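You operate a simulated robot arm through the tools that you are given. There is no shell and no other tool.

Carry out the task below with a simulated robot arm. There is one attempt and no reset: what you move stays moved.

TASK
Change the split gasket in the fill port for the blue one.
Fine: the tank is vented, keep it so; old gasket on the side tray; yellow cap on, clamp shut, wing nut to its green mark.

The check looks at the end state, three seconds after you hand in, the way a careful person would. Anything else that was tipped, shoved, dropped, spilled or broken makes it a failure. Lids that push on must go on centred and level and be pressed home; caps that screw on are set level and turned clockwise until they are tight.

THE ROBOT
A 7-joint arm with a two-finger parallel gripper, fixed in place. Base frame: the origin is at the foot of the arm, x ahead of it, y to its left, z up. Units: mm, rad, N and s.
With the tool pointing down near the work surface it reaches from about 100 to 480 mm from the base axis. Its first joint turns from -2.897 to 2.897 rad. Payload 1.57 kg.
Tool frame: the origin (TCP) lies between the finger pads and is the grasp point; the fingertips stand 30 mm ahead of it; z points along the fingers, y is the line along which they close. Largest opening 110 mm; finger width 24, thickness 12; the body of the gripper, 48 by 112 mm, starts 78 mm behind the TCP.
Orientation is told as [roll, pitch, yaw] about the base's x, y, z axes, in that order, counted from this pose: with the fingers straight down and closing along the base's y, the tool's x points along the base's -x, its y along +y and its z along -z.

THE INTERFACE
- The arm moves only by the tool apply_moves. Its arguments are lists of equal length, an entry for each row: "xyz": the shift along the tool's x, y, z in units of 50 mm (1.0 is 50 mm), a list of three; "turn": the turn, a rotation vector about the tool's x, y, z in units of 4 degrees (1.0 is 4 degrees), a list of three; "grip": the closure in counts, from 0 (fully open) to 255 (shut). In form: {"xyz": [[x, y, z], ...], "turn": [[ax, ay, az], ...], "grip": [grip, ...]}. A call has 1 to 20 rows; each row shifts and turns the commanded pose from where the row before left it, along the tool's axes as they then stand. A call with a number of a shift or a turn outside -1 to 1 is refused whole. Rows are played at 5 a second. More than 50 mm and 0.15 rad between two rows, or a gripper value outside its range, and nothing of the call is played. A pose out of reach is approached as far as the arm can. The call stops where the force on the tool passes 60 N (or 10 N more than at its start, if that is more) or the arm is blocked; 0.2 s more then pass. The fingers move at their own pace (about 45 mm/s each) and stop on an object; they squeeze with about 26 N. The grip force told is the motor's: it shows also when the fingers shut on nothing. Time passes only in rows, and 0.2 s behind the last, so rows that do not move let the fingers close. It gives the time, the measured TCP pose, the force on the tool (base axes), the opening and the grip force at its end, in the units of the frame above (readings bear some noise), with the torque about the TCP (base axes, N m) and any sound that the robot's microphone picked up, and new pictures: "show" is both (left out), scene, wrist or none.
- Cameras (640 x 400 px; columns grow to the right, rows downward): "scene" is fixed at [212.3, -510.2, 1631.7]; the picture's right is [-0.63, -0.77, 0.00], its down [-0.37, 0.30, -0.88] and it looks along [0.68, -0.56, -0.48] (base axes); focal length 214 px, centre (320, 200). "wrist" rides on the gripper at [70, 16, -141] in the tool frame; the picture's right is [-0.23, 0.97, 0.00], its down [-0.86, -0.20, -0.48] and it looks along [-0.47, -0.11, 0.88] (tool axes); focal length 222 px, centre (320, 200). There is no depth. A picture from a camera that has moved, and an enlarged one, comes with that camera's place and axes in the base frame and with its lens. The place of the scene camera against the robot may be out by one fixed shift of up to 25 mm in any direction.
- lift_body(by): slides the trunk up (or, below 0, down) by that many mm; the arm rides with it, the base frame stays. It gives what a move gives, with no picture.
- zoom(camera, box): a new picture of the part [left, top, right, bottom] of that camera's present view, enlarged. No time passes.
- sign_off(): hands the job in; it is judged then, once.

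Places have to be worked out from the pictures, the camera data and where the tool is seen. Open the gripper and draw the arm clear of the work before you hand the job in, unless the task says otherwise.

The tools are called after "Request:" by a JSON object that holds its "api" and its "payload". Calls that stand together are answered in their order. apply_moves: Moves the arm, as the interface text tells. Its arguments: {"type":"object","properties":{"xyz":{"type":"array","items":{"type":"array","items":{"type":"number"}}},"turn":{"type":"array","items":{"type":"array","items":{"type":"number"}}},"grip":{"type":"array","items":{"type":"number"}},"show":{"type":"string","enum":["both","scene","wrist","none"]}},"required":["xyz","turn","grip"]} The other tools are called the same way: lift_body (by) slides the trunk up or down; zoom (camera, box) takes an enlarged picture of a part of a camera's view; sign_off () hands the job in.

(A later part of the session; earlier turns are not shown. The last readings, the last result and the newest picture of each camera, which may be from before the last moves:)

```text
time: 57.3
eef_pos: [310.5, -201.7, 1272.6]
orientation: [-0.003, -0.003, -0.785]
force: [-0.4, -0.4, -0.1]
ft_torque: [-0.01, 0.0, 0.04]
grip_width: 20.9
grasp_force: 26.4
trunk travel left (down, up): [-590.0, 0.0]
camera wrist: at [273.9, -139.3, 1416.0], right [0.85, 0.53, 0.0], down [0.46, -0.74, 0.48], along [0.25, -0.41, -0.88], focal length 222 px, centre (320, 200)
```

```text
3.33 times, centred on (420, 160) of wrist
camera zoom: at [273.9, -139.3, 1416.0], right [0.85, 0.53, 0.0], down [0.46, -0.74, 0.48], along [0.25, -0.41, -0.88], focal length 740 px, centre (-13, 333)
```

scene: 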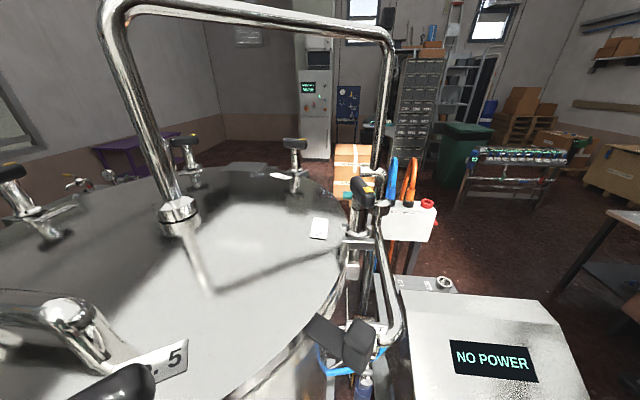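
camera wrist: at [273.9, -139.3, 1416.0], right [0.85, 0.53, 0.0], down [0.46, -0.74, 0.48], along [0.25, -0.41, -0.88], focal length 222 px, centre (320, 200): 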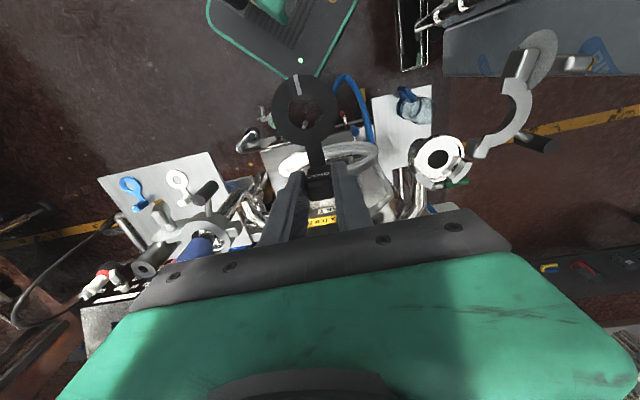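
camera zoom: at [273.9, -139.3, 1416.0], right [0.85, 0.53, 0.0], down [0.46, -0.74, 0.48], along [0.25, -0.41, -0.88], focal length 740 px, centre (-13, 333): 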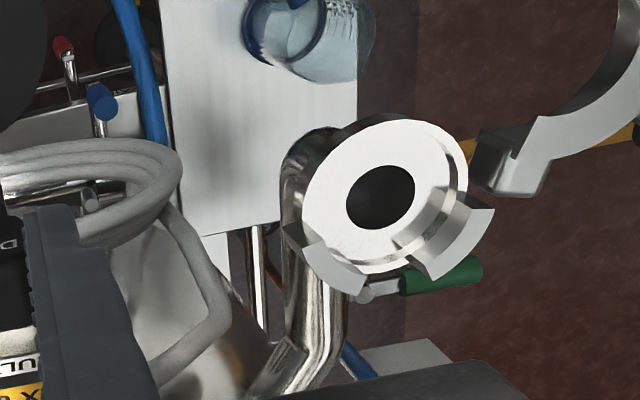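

The flange is bare and clean, with its face near z 1143. I'll carry the old gasket high around toward the free side of the tray.

Request:
{"api": "apply_moves", "payload": {"xyz": [[0, 0, -0.9], [0.057, -0.9, 0], [0.057, -0.9, 0], [0.057, -0.9, 0], [0.057, -0.9, 0], [0.057, -0.9, 0], [0.057, -0.9, 0], [0.057, -0.9, 0], [0.057, -0.9, 0], [0, -0.5, 0], [0, 0, 0]], "turn": [[0, 0, 0], [0, 0, 0], [0, 0, 0], [0, 0, 0], [0, 0, 0], [0, 0, 0], [0, 0, 0], [0, 0, 0], [0, 0, 0], [0, 0, 0], [0, 0, 0]], "grip": [255, 255, 255, 255, 255, 255, 255, 255, 255, 255, 255], "show": "wrist"}}

```text
time: 59.7
eef_pos: [21.8, -458.5, 1318.1]
orientation: [-0.007, -0.004, -0.783]
force: [-0.2, 0.4, -0.7]
ft_torque: [-0.07, -0.01, 0.01]
grip_width: 21.0
grasp_force: 25.7
trunk travel left (down, up): [-590.0, 0.0]
camera wrist: at [-13.9, -396.8, 1460.6], right [0.85, 0.53, 0.0], down [0.46, -0.74, 0.48], along [0.25, -0.41, -0.88], focal length 222 px, centre (320, 200)
```

wrist: 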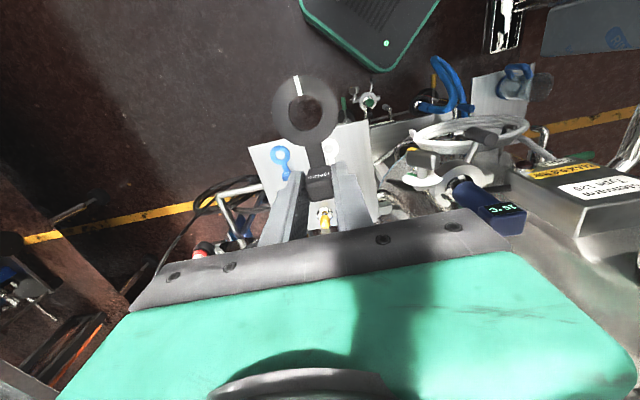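

Request:
{"api": "apply_moves", "payload": {"xyz": [[0, 0, 0.85], [0, 0, 0.85], [0, 0, 0.85], [0, 0, 0.85], [-0.86, -0.215, 0], [-0.86, -0.215, 0], [-0.86, -0.215, 0], [-0.86, -0.215, 0], [-0.86, -0.215, 0], [0, 0, 0]], "turn": [[0, 0, 0], [0, 0, 0], [0, 0, 0], [0, 0, 0], [0, 0, 0], [0, 0, 0], [0, 0, 0], [0, 0, 0], [0, 0, 0], [0, 0, 0]], "grip": [255, 255, 255, 255, 255, 255, 255, 255, 255, 255], "show": "wrist"}}

Request:
{"api": "zoom", "payload": {"camera": "wrist", "box": [200, 60, 440, 220]}}

```text
time: 61.9
eef_pos: [136.0, -647.8, 1152.4]
orientation: [-0.005, -0.004, -0.785]
force: [-0.7, 0.3, -0.2]
ft_torque: [-0.01, -0.02, 0.03]
grip_width: 20.8
grasp_force: 26.1
trunk travel left (down, up): [-590.0, 0.0]
camera wrist: at [100.1, -585.9, 1295.3], right [0.85, 0.53, 0.0], down [0.46, -0.74, 0.48], along [0.25, -0.41, -0.88], focal length 222 px, centre (320, 200)
```

wrist: 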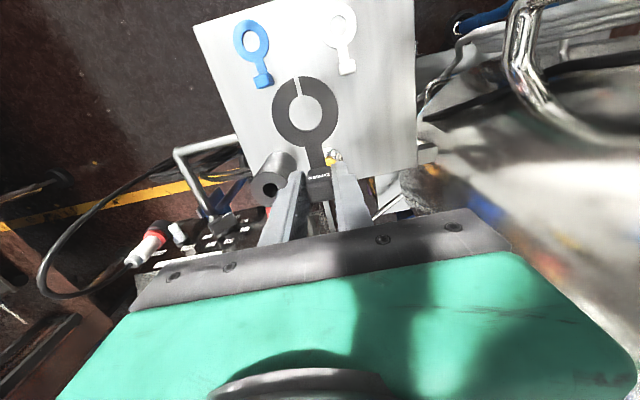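

```text
2.50 times, centred on (320, 140) of wrist
camera zoom: at [100.1, -585.9, 1295.3], right [0.85, 0.53, 0.0], down [0.46, -0.74, 0.48], along [0.25, -0.41, -0.88], focal length 555 px, centre (320, 350)
```

zoom: 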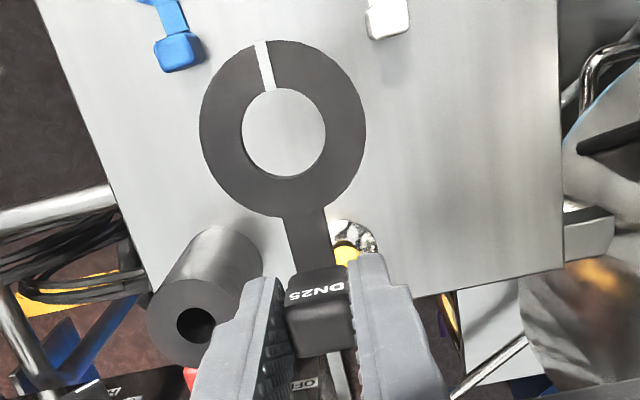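

Over the tray the held gasket hangs level and intact. I'll shift 12 mm back from the cap for clearance and descend to about 15 mm above the tray.

Request:
{"api": "apply_moves", "payload": {"xyz": [[0.24, 0, 0], [0, 0, 0.98], [0, 0, 0.98], [0, 0, 0.98], [0, 0, 0.98], [0, 0, 0]], "turn": [[0, 0, 0], [0, 0, 0], [0, 0, 0], [0, 0, 0], [0, 0, 0], [0, 0, 0]], "grip": [255, 255, 255, 255, 255, 255], "show": "wrist"}}

Request:
{"api": "zoom", "payload": {"camera": "wrist", "box": [200, 40, 440, 220]}}

```text
time: 63.3
eef_pos: [130.6, -641.7, 955.5]
orientation: [-0.006, -0.004, -0.785]
force: [0.3, 0.8, -1.3]
ft_torque: [-0.03, -0.01, -0.03]
grip_width: 21.3
grasp_force: 26.4
trunk travel left (down, up): [-590.0, 0.0]
camera wrist: at [93.8, -579.9, 1098.2], right [0.85, 0.53, 0.0], down [0.46, -0.74, 0.48], along [0.25, -0.41, -0.88], focal length 222 px, centre (320, 200)
```

wrist: 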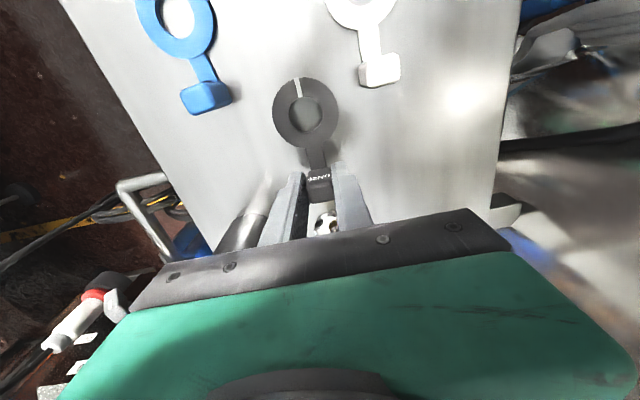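

```text
2.22 times, centred on (320, 130) of wrist
camera zoom: at [93.8, -579.9, 1098.2], right [0.85, 0.53, 0.0], down [0.46, -0.74, 0.48], along [0.25, -0.41, -0.88], focal length 494 px, centre (320, 356)
```

zoom: 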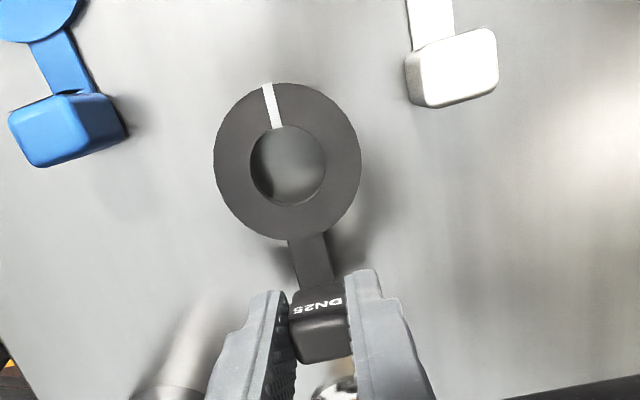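

The gasket hangs about 15 mm above clear tray space. I'll descend in small steps and watch the force for touchdown.

Request:
{"api": "apply_moves", "payload": {"xyz": [[0, 0, 0.08], [0, 0, 0.08], [0, 0, 0.08], [0, 0, 0]], "turn": [[0, 0, 0], [0, 0, 0], [0, 0, 0], [0, 0, 0]], "grip": [255, 255, 255, 255], "show": "none"}}

Request:
{"api": "apply_moves", "payload": {"xyz": [[0, 0, 0.03], [0, 0, 0.03], [0, 0, 0]], "turn": [[0, 0, 0], [0, 0, 0], [0, 0, 0]], "grip": [255, 255, 255], "show": "none"}}

```text
time: 64.3
eef_pos: [129.0, -641.6, 941.8]
orientation: [-0.004, -0.004, -0.786]
force: [-0.5, -0.1, 0.0]
ft_torque: [-0.01, -0.04, -0.01]
grip_width: 20.9
grasp_force: 26.0
trunk travel left (down, up): [-590.0, 0.0]
```

```text
time: 65.1
eef_pos: [129.5, -641.0, 942.1]
orientation: [-0.007, -0.007, -0.785]
force: [1.4, -4.2, 14.7]
ft_torque: [0.3, 0.11, 0.02]
grip_width: 21.1
grasp_force: 25.9
trunk travel left (down, up): [-590.0, 0.0]
```

Touchdown: 15 N at z 942. I'll ease up about 1 mm, open to about 45 mm and rise.

Request:
{"api": "apply_moves", "payload": {"xyz": [[0, 0, -0.03], [0, 0, 0], [0, 0, 0], [0, 0, 0], [0, 0, -0.5], [0, 0, -0.8], [0, 0, -0.8], [0, 0, -0.8], [0, 0, 0]], "turn": [[0, 0, 0], [0, 0, 0], [0, 0, 0], [0, 0, 0], [0, 0, 0], [0, 0, 0], [0, 0, 0], [0, 0, 0], [0, 0, 0]], "grip": [255, 150, 150, 150, 150, 150, 150, 150, 150], "show": "wrist"}}

Request:
{"api": "zoom", "payload": {"camera": "wrist", "box": [180, 0, 440, 220]}}

```text
time: 67.1
eef_pos: [130.3, -639.5, 1084.0]
orientation: [-0.005, -0.004, -0.786]
force: [0.0, 0.1, 0.1]
ft_torque: [0.02, 0.0, 0.04]
grip_width: 45.4
grasp_force: 0.1
trunk travel left (down, up): [-590.0, 0.0]
camera wrist: at [93.2, -577.4, 1226.1], right [0.85, 0.53, 0.0], down [0.46, -0.74, 0.48], along [0.25, -0.41, -0.88], focal length 222 px, centre (320, 200)
```

wrist: 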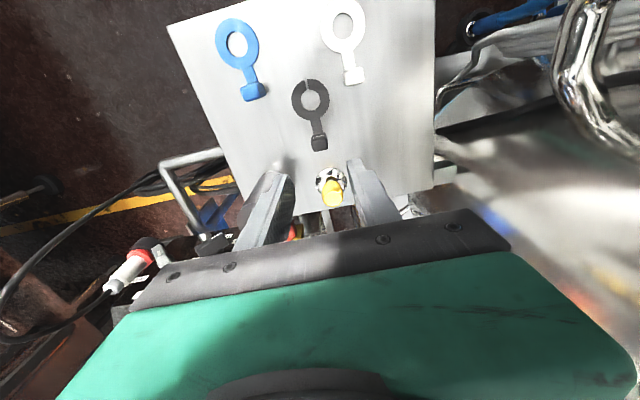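

```text
1.82 times, centred on (310, 110) of wrist
camera zoom: at [93.2, -577.4, 1226.1], right [0.85, 0.53, 0.0], down [0.46, -0.74, 0.48], along [0.25, -0.41, -0.88], focal length 404 px, centre (338, 364)
```

zoom: 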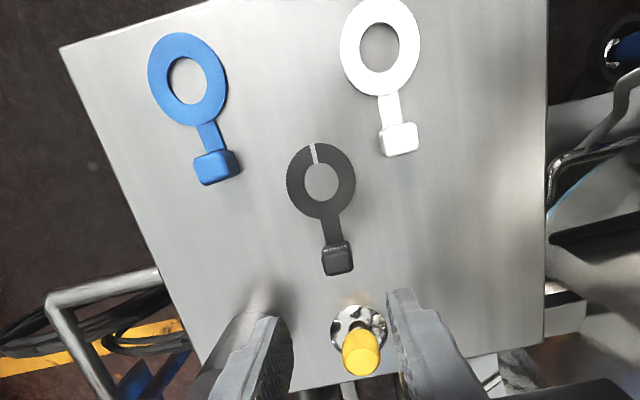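

The old gasket lies flat on the tray and clear of everything. The blue lug's azimuth is about -38.7°, so I'll move above it at about (33, -632) and yaw to match.

Request:
{"api": "apply_moves", "payload": {"xyz": [[0.737, -0.639, 0], [0.737, -0.639, 0], [0, 0, 0], [0, 0, 0], [0, 0, 0]], "turn": [[0, 0, 0], [0, 0, 0], [0, 0, -0.8], [0, 0, -0.79], [0, 0, 0]], "grip": [115, 115, 115, 115, 115], "show": "wrist"}}

Request:
{"api": "zoom", "payload": {"camera": "wrist", "box": [250, 60, 378, 180]}}

```text
time: 68.3
eef_pos: [31.5, -632.1, 1085.5]
orientation: [-0.004, -0.004, -0.672]
force: [0.2, 0.3, -0.1]
ft_torque: [0.0, 0.0, -0.02]
grip_width: 60.5
grasp_force: 0.0
trunk travel left (down, up): [-590.0, 0.0]
camera wrist: at [-11.5, -575.5, 1227.4], right [0.78, 0.62, 0.0], down [0.54, -0.69, 0.48], along [0.3, -0.38, -0.88], focal length 222 px, centre (320, 200)
```

wrist: 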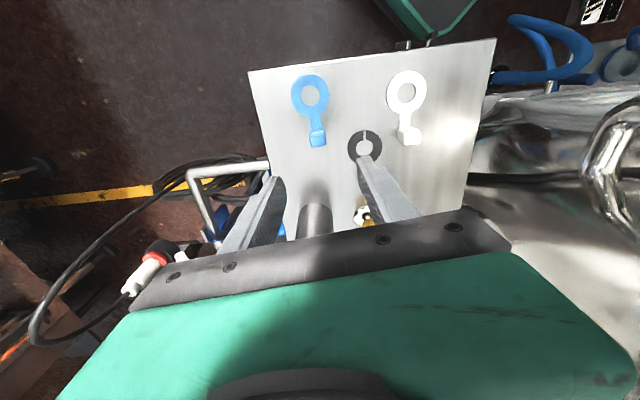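

```text
3.33 times, centred on (314, 120) of wrist
camera zoom: at [-11.5, -575.5, 1227.4], right [0.78, 0.62, 0.0], down [0.54, -0.69, 0.48], along [0.3, -0.38, -0.88], focal length 740 px, centre (340, 467)
```

zoom: 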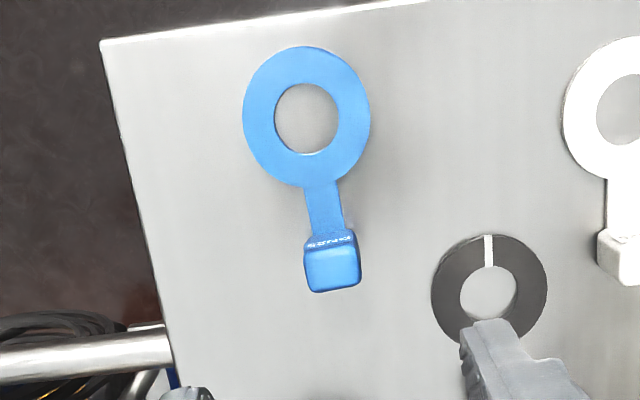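

The blue lug is about 2 mm inward and 3 mm left of the tool axis, so I'll correct that and the small yaw, then descend to about 25 mm above grasp height for a check.

Request:
{"api": "apply_moves", "payload": {"xyz": [[0.038, -0.058, 0], [0, 0, 0], [0, 0, 0.9], [0, 0, 0.9], [0, 0, 0.5], [0, 0, 0]], "turn": [[0, 0, 0], [0, 0, 0.3], [0, 0, 0], [0, 0, 0], [0, 0, 0], [0, 0, 0]], "grip": [115, 115, 115, 115, 115, 115], "show": "wrist"}}

Request:
{"api": "zoom", "payload": {"camera": "wrist", "box": [240, 80, 400, 210]}}

```text
time: 69.7
eef_pos: [29.9, -634.5, 969.8]
orientation: [-0.005, -0.004, -0.694]
force: [0.5, 0.1, 0.1]
ft_torque: [-0.02, -0.01, 0.0]
grip_width: 60.1
grasp_force: 0.1
trunk travel left (down, up): [-590.0, 0.0]
camera wrist: at [-14.1, -576.5, 1111.8], right [0.8, 0.6, 0.0], down [0.53, -0.7, 0.48], along [0.29, -0.39, -0.88], focal length 222 px, centre (320, 200)
```

wrist: 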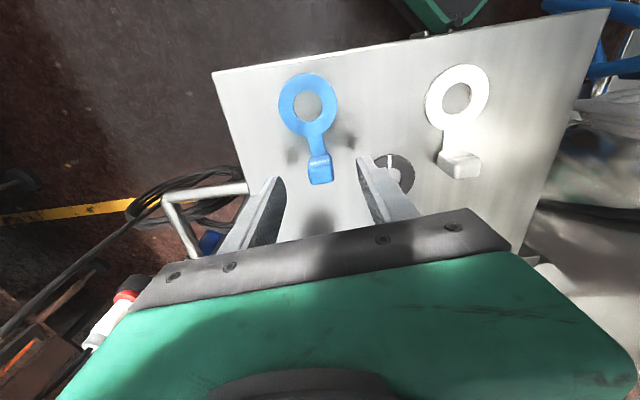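

```text
3.08 times, centred on (320, 145) of wrist
camera zoom: at [-14.1, -576.5, 1111.8], right [0.8, 0.6, 0.0], down [0.53, -0.7, 0.48], along [0.29, -0.39, -0.88], focal length 684 px, centre (320, 369)
```

zoom: 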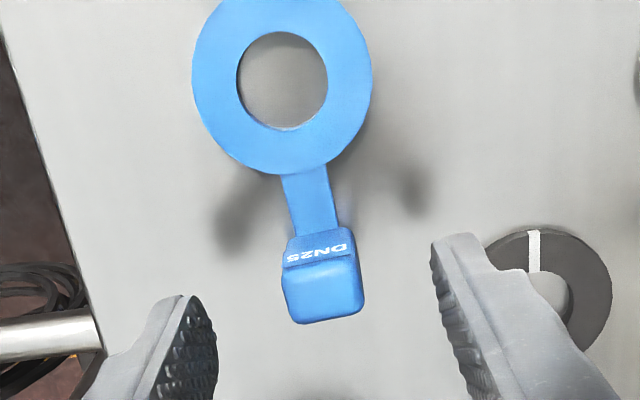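

It's well centred. To keep the right finger off the old gasket I'll narrow to 40 mm before going down the last 27 mm, then grip.

Request:
{"api": "apply_moves", "payload": {"xyz": [[0, 0, 0], [0, 0, 0], [0, 0, 0.27], [0, 0, 0.27], [0, 0, 0]], "turn": [[0, 0, 0], [0, 0, 0], [0, 0, 0], [0, 0, 0], [0, 0, 0]], "grip": [162, 162, 162, 162, 162], "show": "wrist"}}

Request:
{"api": "zoom", "payload": {"camera": "wrist", "box": [240, 80, 400, 210]}}

```text
time: 70.9
eef_pos: [27.2, -635.9, 942.6]
orientation: [-0.007, -0.004, -0.694]
force: [0.2, 0.1, -0.5]
ft_torque: [-0.01, 0.0, 0.0]
grip_width: 40.0
grasp_force: 0.1
trunk travel left (down, up): [-590.0, 0.0]
camera wrist: at [-14.9, -577.5, 1085.4], right [0.8, 0.6, 0.0], down [0.53, -0.7, 0.48], along [0.29, -0.39, -0.88], focal length 222 px, centre (320, 200)
```

wrist: 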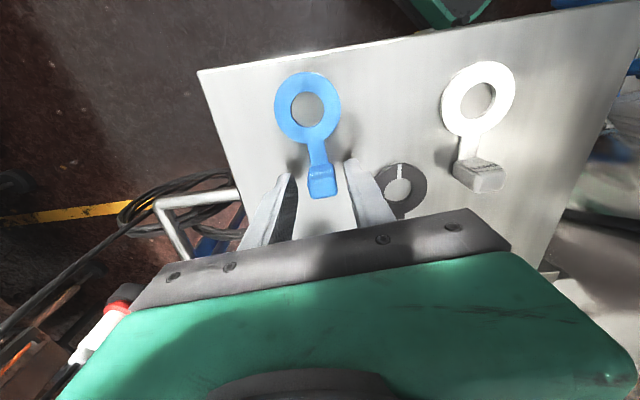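

```text
3.08 times, centred on (320, 145) of wrist
camera zoom: at [-14.9, -577.5, 1085.4], right [0.8, 0.6, 0.0], down [0.53, -0.7, 0.48], along [0.29, -0.39, -0.88], focal length 684 px, centre (320, 369)
```

zoom: 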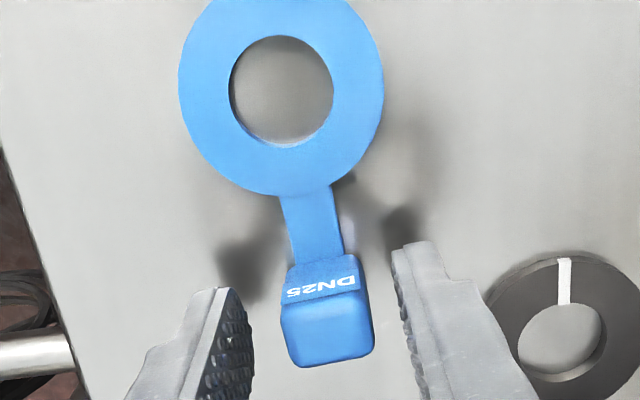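

Request:
{"api": "apply_moves", "payload": {"xyz": [[0, 0, 0], [0, 0, 0], [0, 0, 0], [0, 0, 0]], "turn": [[0, 0, 0], [0, 0, 0], [0, 0, 0], [0, 0, 0]], "grip": [255, 255, 255, 255], "show": "wrist"}}

Request:
{"api": "zoom", "payload": {"camera": "wrist", "box": [256, 62, 352, 158]}}

```text
time: 71.9
eef_pos: [27.0, -635.8, 943.0]
orientation: [-0.006, -0.002, -0.695]
force: [0.6, 0.9, -0.1]
ft_torque: [0.08, -0.01, -0.07]
grip_width: 21.3
grasp_force: 26.0
trunk travel left (down, up): [-590.0, 0.0]
camera wrist: at [-14.7, -577.4, 1085.5], right [0.8, 0.6, 0.0], down [0.53, -0.7, 0.48], along [0.29, -0.39, -0.88], focal length 222 px, centre (320, 200)
```

wrist: 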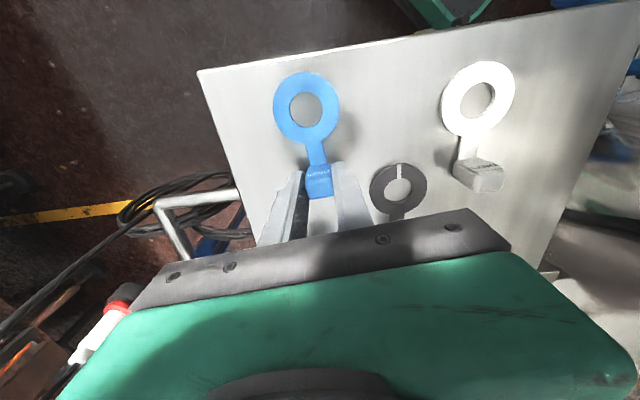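

```text
4.17 times, centred on (304, 110) of wrist
camera zoom: at [-14.7, -577.4, 1085.5], right [0.8, 0.6, 0.0], down [0.53, -0.7, 0.48], along [0.29, -0.39, -0.88], focal length 926 px, centre (387, 575)
```

zoom: 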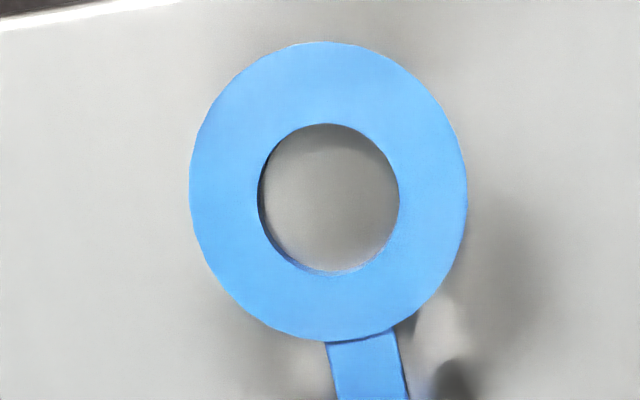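

I have the blue gasket gripped (21.3 mm). Its ring appears only about 2 mm off the reference offset, which I'll correct at the port. I'll lift it and retrace the safe route.

Request:
{"api": "apply_moves", "payload": {"xyz": [[0, 0, -0.1], [0, 0, -0.6], [0, 0, -0.9], [0, 0, -0.9], [0, 0, -0.9], [0, 0, -0.4], [0.589, 0.668, 0], [0.589, 0.668, 0], [0.589, 0.668, 0], [0.589, 0.668, 0], [0, 0, -0.9], [0, 0, -0.9], [0, 0, -0.9], [0, 0, -0.9], [0, 0, 0]], "turn": [[0, 0, 0], [0, 0, 0], [0, 0, 0], [0, 0, 0], [0, 0, 0], [0, 0, 0], [0, 0, 0], [0, 0, 0], [0, 0, 0], [0, 0, 0], [0, 0, 0], [0, 0, 0], [0, 0, 0], [0, 0, 0], [0, 0, 0]], "grip": [255, 255, 255, 255, 255, 255, 255, 255, 255, 255, 255, 255, 255, 255, 255], "show": "wrist"}}

```text
time: 75.1
eef_pos: [24.8, -460.3, 1307.7]
orientation: [0.002, 0.002, -0.693]
force: [0.0, -1.7, -1.0]
ft_torque: [0.14, 0.0, 0.02]
grip_width: 20.7
grasp_force: 25.9
trunk travel left (down, up): [-590.0, 0.0]
camera wrist: at [-17.5, -403.5, 1450.4], right [0.8, 0.6, 0.0], down [0.53, -0.7, 0.48], along [0.29, -0.38, -0.88], focal length 222 px, centre (320, 200)
```

wrist: 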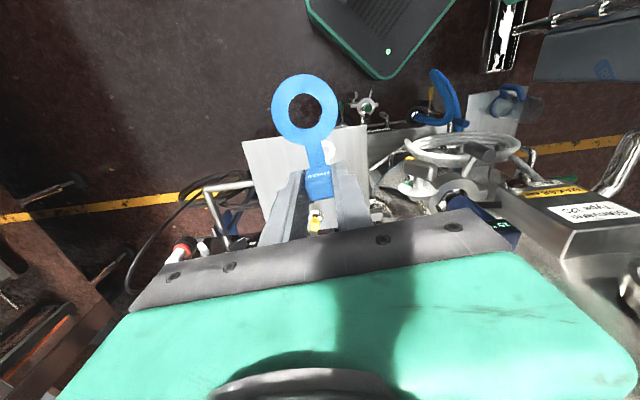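

Request:
{"api": "apply_moves", "payload": {"xyz": [[-0.118, 0.849, 0], [-0.118, 0.849, 0], [-0.118, 0.849, 0], [-0.118, 0.849, 0], [-0.118, 0.849, 0], [-0.118, 0.849, 0], [-0.118, 0.849, 0], [-0.118, 0.849, 0], [-0.118, 0.849, 0], [0, 0, 0.6], [0, 0, 0], [-0.553, 0.697, 0], [-0.553, 0.697, 0], [-0.553, 0.697, 0], [-0.553, 0.697, 0], [0, 0, 0]], "turn": [[0, 0, 0], [0, 0, 0], [0, 0, 0], [0, 0, 0], [0, 0, 0], [0, 0, 0], [0, 0, 0], [0, 0, 0], [0, 0, 0], [0, 0, 0], [0, 0, 0.76], [0, 0, 0], [0, 0, 0], [0, 0, 0], [0, 0, 0], [0, 0, 0]], "grip": [255, 255, 255, 255, 255, 255, 255, 255, 255, 255, 255, 255, 255, 255, 255, 255], "show": "wrist"}}

Request:
{"api": "zoom", "payload": {"camera": "wrist", "box": [240, 50, 400, 190]}}

```text
time: 78.5
eef_pos: [483.3, -168.6, 1280.4]
orientation: [-0.002, -0.004, -0.749]
force: [-0.4, -0.6, -0.5]
ft_torque: [0.0, -0.01, -0.01]
grip_width: 21.1
grasp_force: 25.9
trunk travel left (down, up): [-590.0, 0.0]
camera wrist: at [444.6, -108.4, 1422.1], right [0.83, 0.56, 0.0], down [0.49, -0.73, 0.48], along [0.27, -0.4, -0.88], focal length 222 px, centre (320, 200)
```

wrist: 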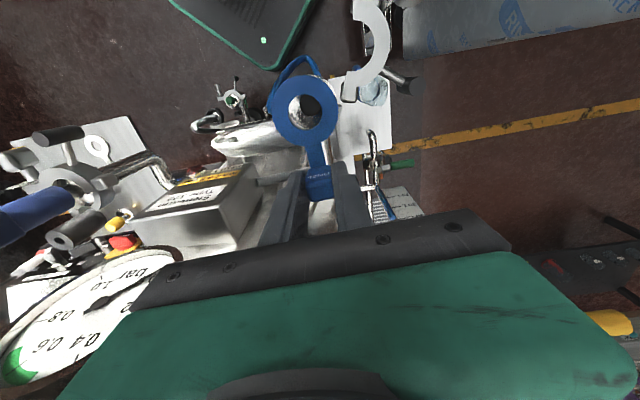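

```text
2.86 times, centred on (320, 120) of wrist
camera zoom: at [444.6, -108.4, 1422.1], right [0.83, 0.56, 0.0], down [0.49, -0.73, 0.48], along [0.27, -0.4, -0.88], focal length 635 px, centre (320, 429)
```

zoom: 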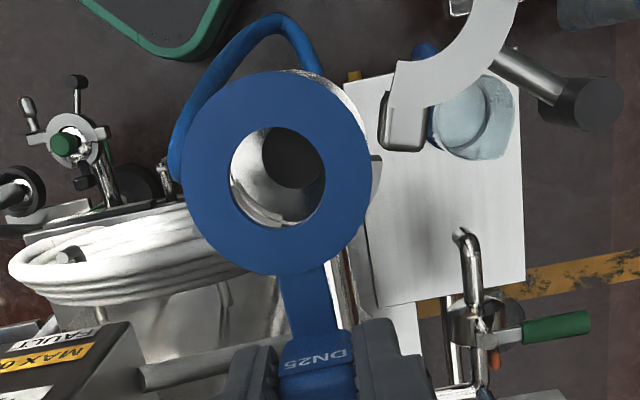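

The flange hole shows through the ring. Both the view and the readings say I need to shift about 6 mm outward and 1.5 mm left. I'll apply that and descend to about 20 mm above seating for a check.

Request:
{"api": "apply_moves", "payload": {"xyz": [[-0.115, -0.03, 0], [0, 0, 0.75], [0, 0, 0.75], [0, 0, 0]], "turn": [[0, 0, 0], [0, 0, 0], [0, 0, 0], [0, 0, 0]], "grip": [255, 255, 255, 255], "show": "none"}}

Request:
{"api": "zoom", "payload": {"camera": "wrist", "box": [256, 62, 352, 158]}}

```text
time: 79.5
eef_pos: [487.3, -173.2, 1206.7]
orientation: [-0.004, -0.004, -0.748]
force: [0.0, -0.1, -0.4]
ft_torque: [-0.07, 0.0, 0.01]
grip_width: 21.1
grasp_force: 26.2
trunk travel left (down, up): [-590.0, 0.0]
```

```text
4.17 times, centred on (304, 110) of wrist
camera zoom: at [448.1, -113.5, 1349.0], right [0.83, 0.56, 0.0], down [0.49, -0.73, 0.48], along [0.27, -0.4, -0.88], focal length 926 px, centre (387, 575)
```

zoom: 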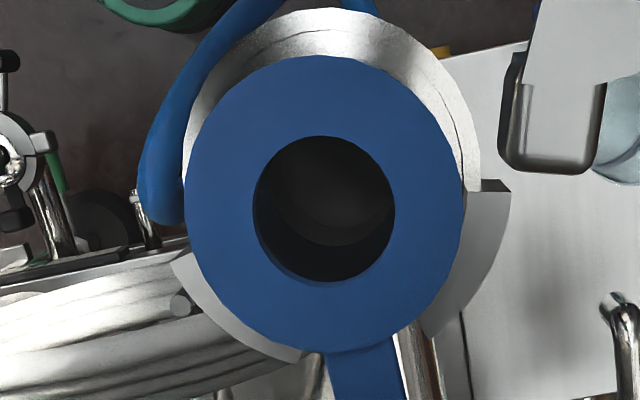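

Request:
{"api": "zoom", "payload": {"camera": "wrist", "box": [262, 58, 358, 118]}}

Request:
{"api": "zoom", "payload": {"camera": "wrist", "box": [262, 98, 358, 158]}}

```text
6.67 times, centred on (310, 88) of wrist
camera zoom: at [448.1, -113.5, 1349.0], right [0.83, 0.56, 0.0], down [0.49, -0.73, 0.48], along [0.27, -0.4, -0.88], focal length 1481 px, centre (387, 947)
```

zoom: 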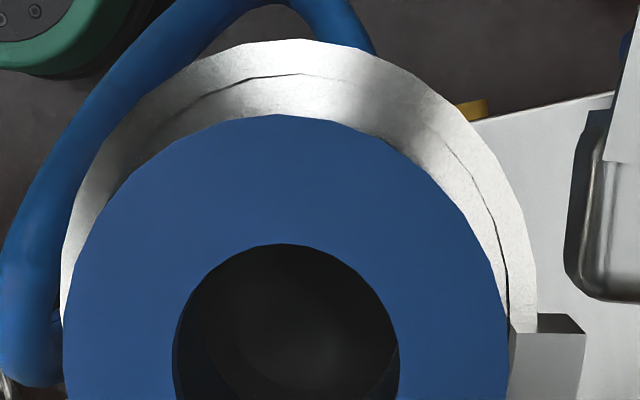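

```text
6.67 times, centred on (310, 128) of wrist
camera zoom: at [448.1, -113.5, 1349.0], right [0.83, 0.56, 0.0], down [0.49, -0.73, 0.48], along [0.27, -0.4, -0.88], focal length 1481 px, centre (387, 680)
```

zoom: 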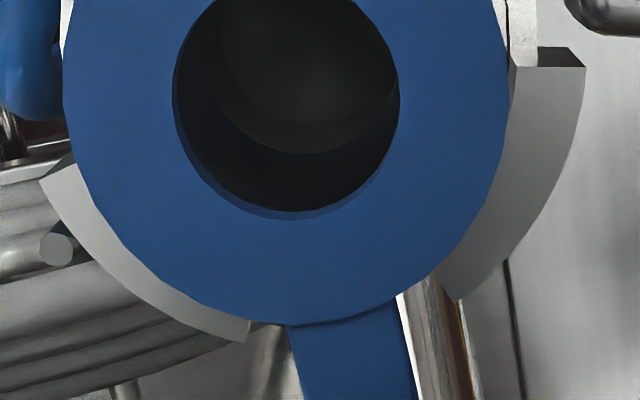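

The flange rim fit says I need 3.2 mm inward and 1 mm right, and that agrees with the old gasket's readings. I'll apply it and descend to about 4 mm above the seat.

Request:
{"api": "apply_moves", "payload": {"xyz": [[0.064, 0.021, 0], [0, 0, 0], [0, 0, 0.18], [0, 0, 0.18], [0, 0, 0]], "turn": [[0, 0, 0], [0, 0, 0], [0, 0, 0], [0, 0, 0], [0, 0, 0]], "grip": [255, 255, 255, 255, 255], "show": "none"}}

Request:
{"api": "zoom", "payload": {"camera": "wrist", "box": [262, 58, 358, 118]}}

Request:
{"api": "zoom", "payload": {"camera": "wrist", "box": [262, 98, 358, 158]}}

```text
time: 80.7
eef_pos: [484.5, -169.6, 1188.1]
orientation: [-0.003, -0.003, -0.746]
force: [-0.3, -0.3, -0.4]
ft_torque: [0.0, -0.02, -0.01]
grip_width: 21.4
grasp_force: 26.3
trunk travel left (down, up): [-590.0, 0.0]
```

```text
6.67 times, centred on (310, 88) of wrist
camera zoom: at [446.7, -110.7, 1330.3], right [0.83, 0.56, 0.0], down [0.49, -0.73, 0.48], along [0.27, -0.4, -0.88], focal length 1481 px, centre (387, 947)
```

zoom: 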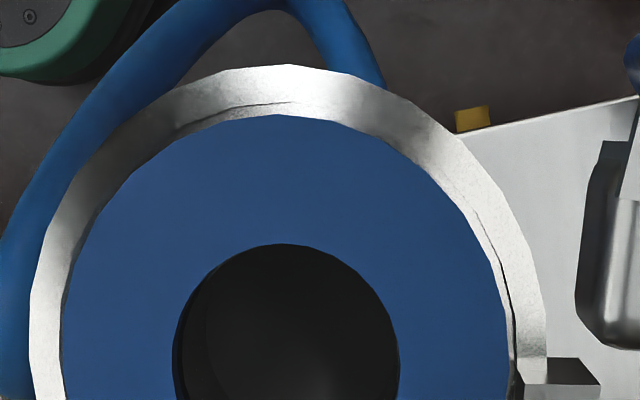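

```text
6.67 times, centred on (310, 128) of wrist
camera zoom: at [446.7, -110.7, 1330.3], right [0.83, 0.56, 0.0], down [0.49, -0.73, 0.48], along [0.27, -0.4, -0.88], focal length 1481 px, centre (387, 680)
```

zoom: 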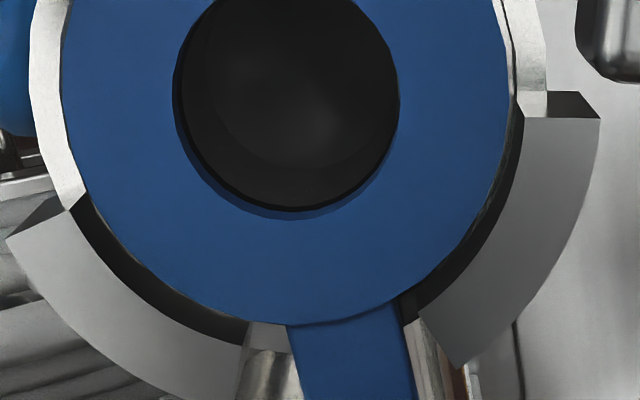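

The ring is concentric with the flange to within about 0.3 mm. The neck sits slightly off-centre in the slot, so I'll rotate about 2° around the ring centre, then lower in 1.5 mm steps while watching force.

Request:
{"api": "apply_moves", "payload": {"xyz": [[0, -0.038, 0], [0, 0, 0], [0, 0, 0.03], [0, 0, 0]], "turn": [[0, 0, 0.53], [0, 0, 0], [0, 0, 0], [0, 0, 0]], "grip": [255, 255, 255, 255], "show": "none"}}

Request:
{"api": "zoom", "payload": {"camera": "wrist", "box": [262, 58, 358, 118]}}

Request:
{"api": "zoom", "payload": {"camera": "wrist", "box": [262, 98, 358, 158]}}

```text
time: 81.7
eef_pos: [485.2, -173.2, 1186.5]
orientation: [-0.004, -0.004, -0.786]
force: [0.6, -0.5, -0.2]
ft_torque: [-0.03, -0.02, 0.02]
grip_width: 21.0
grasp_force: 26.4
trunk travel left (down, up): [-590.0, 0.0]
```

```text
6.67 times, centred on (310, 88) of wrist
camera zoom: at [448.0, -111.5, 1329.1], right [0.85, 0.53, 0.0], down [0.46, -0.74, 0.48], along [0.25, -0.41, -0.88], focal length 1481 px, centre (387, 947)
```

zoom: 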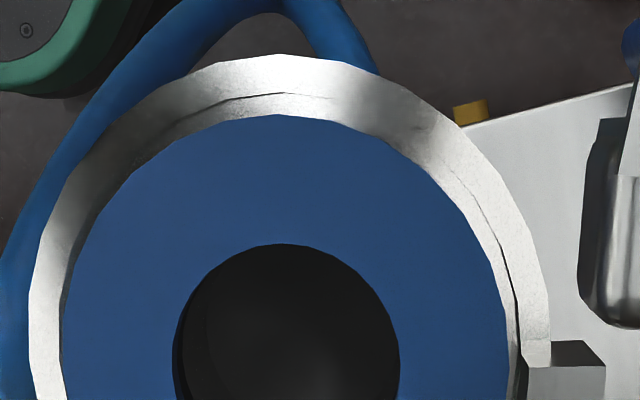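

```text
6.67 times, centred on (310, 128) of wrist
camera zoom: at [448.0, -111.5, 1329.1], right [0.85, 0.53, 0.0], down [0.46, -0.74, 0.48], along [0.25, -0.41, -0.88], focal length 1481 px, centre (387, 680)
```

zoom: 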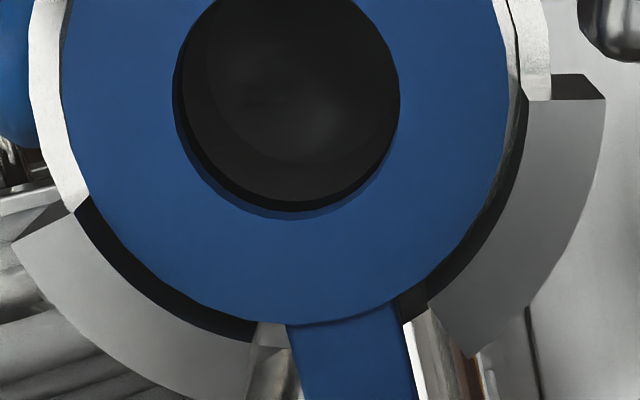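

Request:
{"api": "apply_moves", "payload": {"xyz": [[0.018, 0.004, 0], [0, 0, 0.03], [0, 0, 0]], "turn": [[0, 0, 0], [0, 0, 0], [0, 0, 0]], "grip": [255, 255, 255], "show": "none"}}

Request:
{"api": "apply_moves", "payload": {"xyz": [[0, 0, 0.025], [0, 0, 0]], "turn": [[0, 0, 0], [0, 0, 0]], "grip": [255, 255], "show": "none"}}

Request:
{"api": "zoom", "payload": {"camera": "wrist", "box": [262, 58, 358, 118]}}

Request:
{"api": "zoom", "payload": {"camera": "wrist", "box": [262, 98, 358, 158]}}

```text
time: 82.5
eef_pos: [484.1, -172.6, 1185.0]
orientation: [-0.003, -0.004, -0.785]
force: [-0.1, 0.1, 0.0]
ft_torque: [-0.03, -0.04, 0.0]
grip_width: 21.0
grasp_force: 25.8
trunk travel left (down, up): [-590.0, 0.0]
```

```text
time: 83.1
eef_pos: [483.6, -172.6, 1183.1]
orientation: [-0.005, -0.003, -0.786]
force: [0.8, 0.2, -0.1]
ft_torque: [0.0, -0.03, 0.01]
grip_width: 20.9
grasp_force: 26.6
trunk travel left (down, up): [-590.0, 0.0]
```

```text
6.67 times, centred on (310, 88) of wrist
camera zoom: at [447.2, -110.8, 1326.0], right [0.85, 0.53, 0.0], down [0.46, -0.74, 0.48], along [0.25, -0.41, -0.88], focal length 1481 px, centre (387, 947)
```

zoom: 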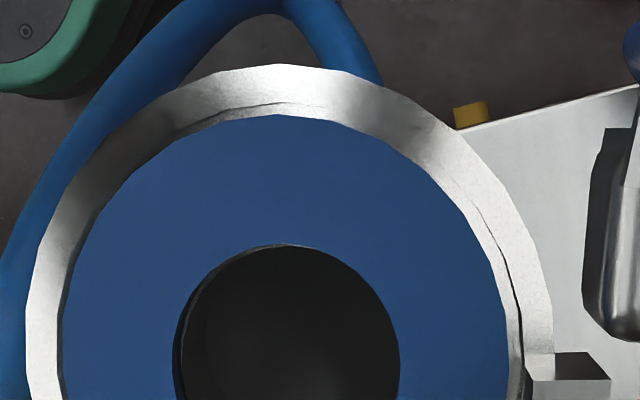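

```text
6.67 times, centred on (310, 128) of wrist
camera zoom: at [447.2, -110.8, 1326.0], right [0.85, 0.53, 0.0], down [0.46, -0.74, 0.48], along [0.25, -0.41, -0.88], focal length 1481 px, centre (387, 680)
```

zoom: 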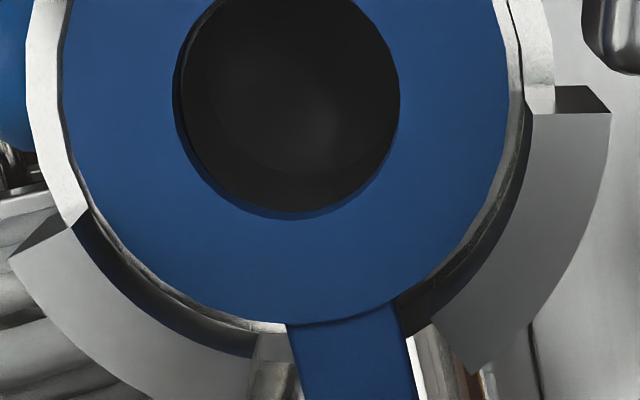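

The ring and rim are concentric within about half a millimetre. I'll lower the last millimetres in 1 mm steps until the seat pushes back.

Request:
{"api": "apply_moves", "payload": {"xyz": [[0, 0, 0.02], [0, 0, 0]], "turn": [[0, 0, 0], [0, 0, 0]], "grip": [255, 255], "show": "none"}}

Request:
{"api": "apply_moves", "payload": {"xyz": [[0, 0, 0.02], [0, 0, 0]], "turn": [[0, 0, 0], [0, 0, 0]], "grip": [255, 255], "show": "none"}}

```text
time: 83.7
eef_pos: [483.7, -173.5, 1182.5]
orientation: [-0.005, -0.003, -0.786]
force: [0.3, 0.1, -0.5]
ft_torque: [-0.02, 0.01, 0.02]
grip_width: 21.1
grasp_force: 26.2
trunk travel left (down, up): [-590.0, 0.0]
```

```text
time: 84.3
eef_pos: [484.2, -172.3, 1184.2]
orientation: [-0.004, -0.004, -0.784]
force: [1.0, -0.1, 3.2]
ft_torque: [0.11, 0.1, 0.01]
grip_width: 21.0
grasp_force: 26.3
trunk travel left (down, up): [-590.0, 0.0]
```

Request:
{"api": "apply_moves", "payload": {"xyz": [[0, 0, 0.015], [0, 0, 0]], "turn": [[0, 0, 0], [0, 0, 0]], "grip": [255, 255], "show": "none"}}

Request:
{"api": "zoom", "payload": {"camera": "wrist", "box": [256, 62, 352, 158]}}

```text
time: 84.9
eef_pos: [483.4, -173.1, 1181.5]
orientation: [-0.003, -0.005, -0.785]
force: [0.7, -1.5, 10.8]
ft_torque: [0.31, 0.2, 0.01]
grip_width: 21.1
grasp_force: 25.9
trunk travel left (down, up): [-590.0, 0.0]
```

```text
4.17 times, centred on (304, 110) of wrist
camera zoom: at [446.8, -110.8, 1324.1], right [0.85, 0.53, 0.0], down [0.46, -0.74, 0.48], along [0.25, -0.41, -0.88], focal length 926 px, centre (387, 575)
```

zoom: 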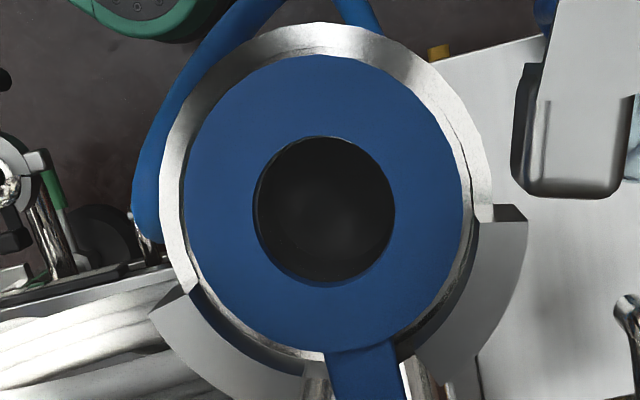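

Request:
{"api": "zoom", "payload": {"camera": "wrist", "box": [262, 58, 358, 118]}}

Request:
{"api": "zoom", "payload": {"camera": "wrist", "box": [262, 98, 358, 158]}}

```text
6.67 times, centred on (310, 88) of wrist
camera zoom: at [446.8, -110.8, 1324.1], right [0.85, 0.53, 0.0], down [0.46, -0.74, 0.48], along [0.25, -0.41, -0.88], focal length 1481 px, centre (387, 947)
```

zoom: 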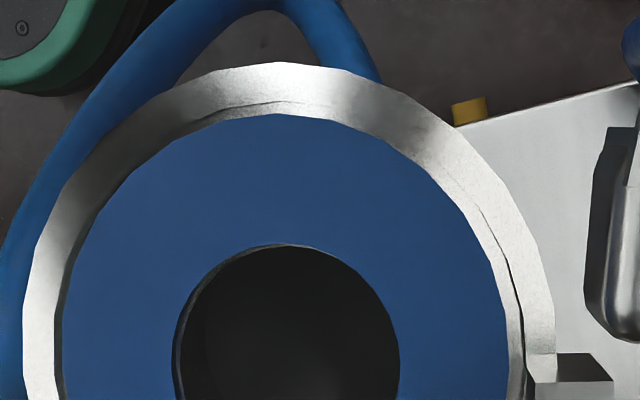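

```text
6.67 times, centred on (310, 128) of wrist
camera zoom: at [446.8, -110.8, 1324.1], right [0.85, 0.53, 0.0], down [0.46, -0.74, 0.48], along [0.25, -0.41, -0.88], focal length 1481 px, centre (387, 680)
```

zoom: 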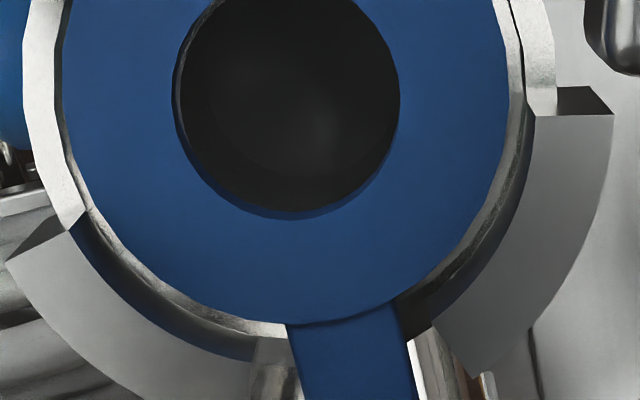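

The gasket is seated, within about 0.8 mm of where the old one lay. I'll ease up slightly, trim by 0.7 mm outward and 0.5 mm right, and press again.

Request:
{"api": "apply_moves", "payload": {"xyz": [[0, 0, -0.04], [-0.014, 0.01, 0], [0, 0, 0.04], [0, 0, 0]], "turn": [[0, 0, 0], [0, 0, 0], [0, 0, 0], [0, 0, 0]], "grip": [255, 255, 255, 255], "show": "none"}}

Request:
{"api": "zoom", "payload": {"camera": "wrist", "box": [262, 58, 358, 118]}}

```text
time: 85.9
eef_pos: [485.2, -172.6, 1181.1]
orientation: [-0.004, -0.006, -0.784]
force: [-4.4, -0.9, 12.8]
ft_torque: [0.26, 0.3, 0.06]
grip_width: 21.2
grasp_force: 25.7
trunk travel left (down, up): [-590.0, 0.0]
```

```text
6.67 times, centred on (310, 88) of wrist
camera zoom: at [446.7, -110.6, 1324.0], right [0.85, 0.53, 0.0], down [0.46, -0.74, 0.48], along [0.25, -0.41, -0.88], focal length 1481 px, centre (387, 947)
```

zoom: 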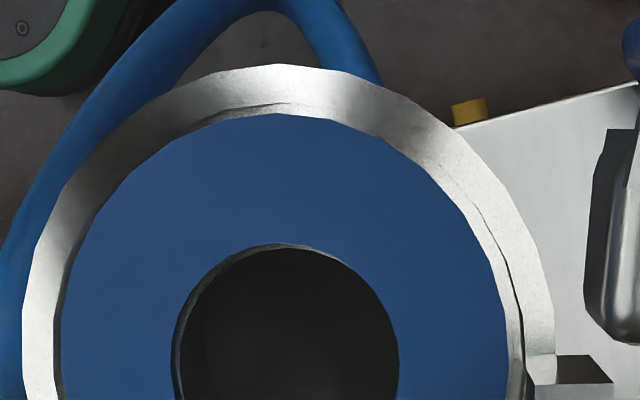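

The gasket held its place against that nudge (4 N sideways), so it's located in the seat. I'll undo the nudge, release, and rise straight up.

Request:
{"api": "apply_moves", "payload": {"xyz": [[0.014, -0.01, -0.02], [0, 0, 0], [0, 0, 0], [0, 0, 0], [0, 0, 0], [0, 0, -0.4], [0, 0, -0.8], [0, 0, -0.8], [0, 0, 0]], "turn": [[0, 0, 0], [0, 0, 0], [0, 0, 0], [0, 0, 0], [0, 0, 0], [0, 0, 0], [0, 0, 0], [0, 0, 0], [0, 0, 0]], "grip": [255, 255, 150, 150, 150, 150, 150, 150, 150], "show": "wrist"}}

Request:
{"api": "zoom", "payload": {"camera": "wrist", "box": [256, 50, 376, 170]}}

```text
time: 87.9
eef_pos: [482.5, -172.3, 1282.4]
orientation: [-0.003, -0.003, -0.785]
force: [-0.2, -0.1, 0.3]
ft_torque: [0.03, -0.02, -0.02]
grip_width: 45.3
grasp_force: 0.1
trunk travel left (down, up): [-590.0, 0.0]
camera wrist: at [445.8, -110.2, 1424.3], right [0.85, 0.53, 0.0], down [0.46, -0.74, 0.48], along [0.25, -0.41, -0.88], focal length 222 px, centre (320, 200)
```

wrist: 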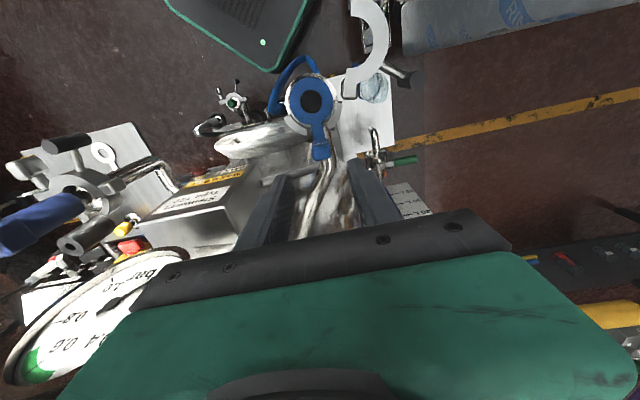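

```text
3.33 times, centred on (316, 110) of wrist
camera zoom: at [445.8, -110.2, 1424.3], right [0.85, 0.53, 0.0], down [0.46, -0.74, 0.48], along [0.25, -0.41, -0.88], focal length 740 px, centre (333, 500)
```

zoom: 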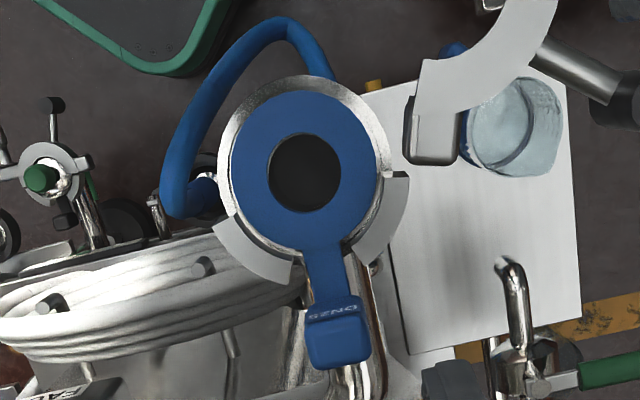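

Request:
{"api": "zoom", "payload": {"camera": "wrist", "box": [280, 66, 344, 136]}}

```text
5.71 times, centred on (312, 101) of wrist
camera zoom: at [445.8, -110.2, 1424.3], right [0.85, 0.53, 0.0], down [0.46, -0.74, 0.48], along [0.25, -0.41, -0.88], focal length 1269 px, centre (366, 766)
```

zoom: 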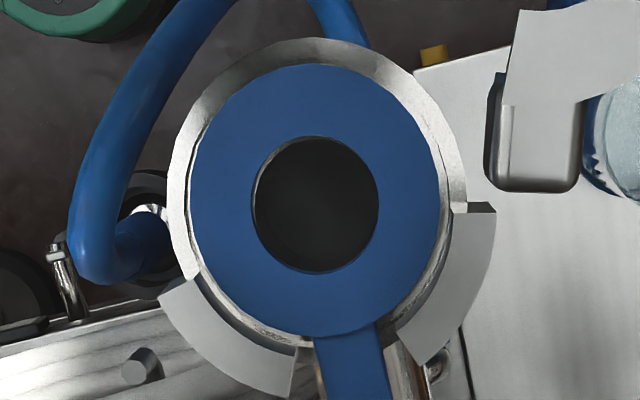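

The blue gasket is centred on the flange with its lug in the slot. Before fetching the cap, I'll take a close look at the open clamp half and its hinge from here.

Request:
{"api": "zoom", "payload": {"camera": "wrist", "box": [310, 0, 438, 110]}}

Request:
{"api": "zoom", "payload": {"camera": "wrist", "box": [324, 56, 388, 116]}}

```text
3.64 times, centred on (374, 55) of wrist
camera zoom: at [445.8, -110.2, 1424.3], right [0.85, 0.53, 0.0], down [0.46, -0.74, 0.48], along [0.25, -0.41, -0.88], focal length 808 px, centre (124, 727)
```

zoom: 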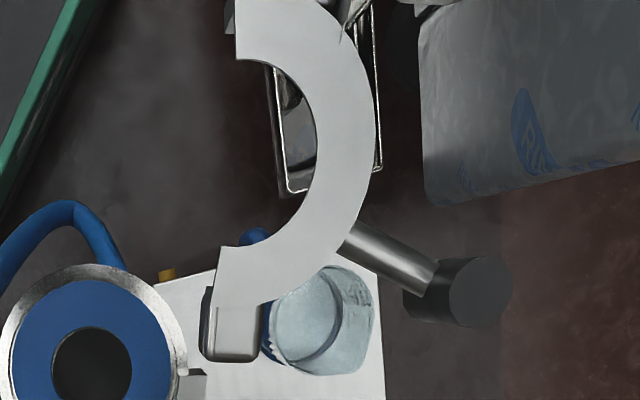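

```text
6.67 times, centred on (356, 86) of wrist
camera zoom: at [445.8, -110.2, 1424.3], right [0.85, 0.53, 0.0], down [0.46, -0.74, 0.48], along [0.25, -0.41, -0.88], focal length 1481 px, centre (80, 960)
```

zoom: 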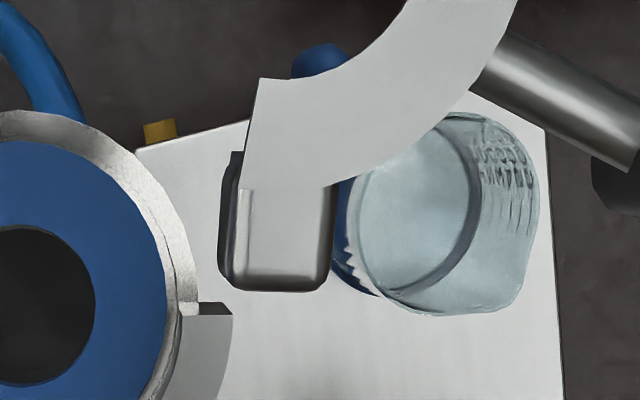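

The hinge is at about (481, -104) and the half clamp is open by about 94°, so it closes counter-clockwise seen from above. The cap comes first, so I'll travel back to the tray by the known route with the gripper empty.

Request:
{"api": "apply_moves", "payload": {"xyz": [[0.51, -0.709, 0], [0.51, -0.709, 0], [0.51, -0.709, 0], [0.51, -0.709, 0], [0, 0, -0.8], [0.053, -0.965, 0], [0.053, -0.965, 0], [0.053, -0.965, 0], [0.053, -0.965, 0], [0.053, -0.965, 0], [0.053, -0.965, 0], [0.053, -0.965, 0], [0.053, -0.965, 0], [0, 0, 0.9], [0, 0, 0.9], [0, 0, 0.9], [0, 0, 0.7], [0, 0, 0]], "turn": [[0, 0, 0], [0, 0, 0], [0, 0, 0], [0, 0, 0], [0, 0, 0], [0, 0, 0], [0, 0, 0], [0, 0, 0], [0, 0, 0], [0, 0, 0], [0, 0, 0], [0, 0, 0], [0, 0, 0], [0, 0, 0], [0, 0, 0], [0, 0, 0], [0, 0, 0], [0, 0, 0]], "grip": [115, 115, 115, 115, 115, 115, 115, 115, 115, 115, 115, 115, 115, 115, 115, 115, 115, 115], "show": "none"}}

```text
time: 91.7
eef_pos: [24.8, -458.3, 1152.4]
orientation: [-0.003, -0.004, -0.785]
force: [0.7, -0.3, -0.5]
ft_torque: [0.0, 0.02, 0.0]
grip_width: 60.1
grasp_force: 0.1
trunk travel left (down, up): [-590.0, 0.0]
```

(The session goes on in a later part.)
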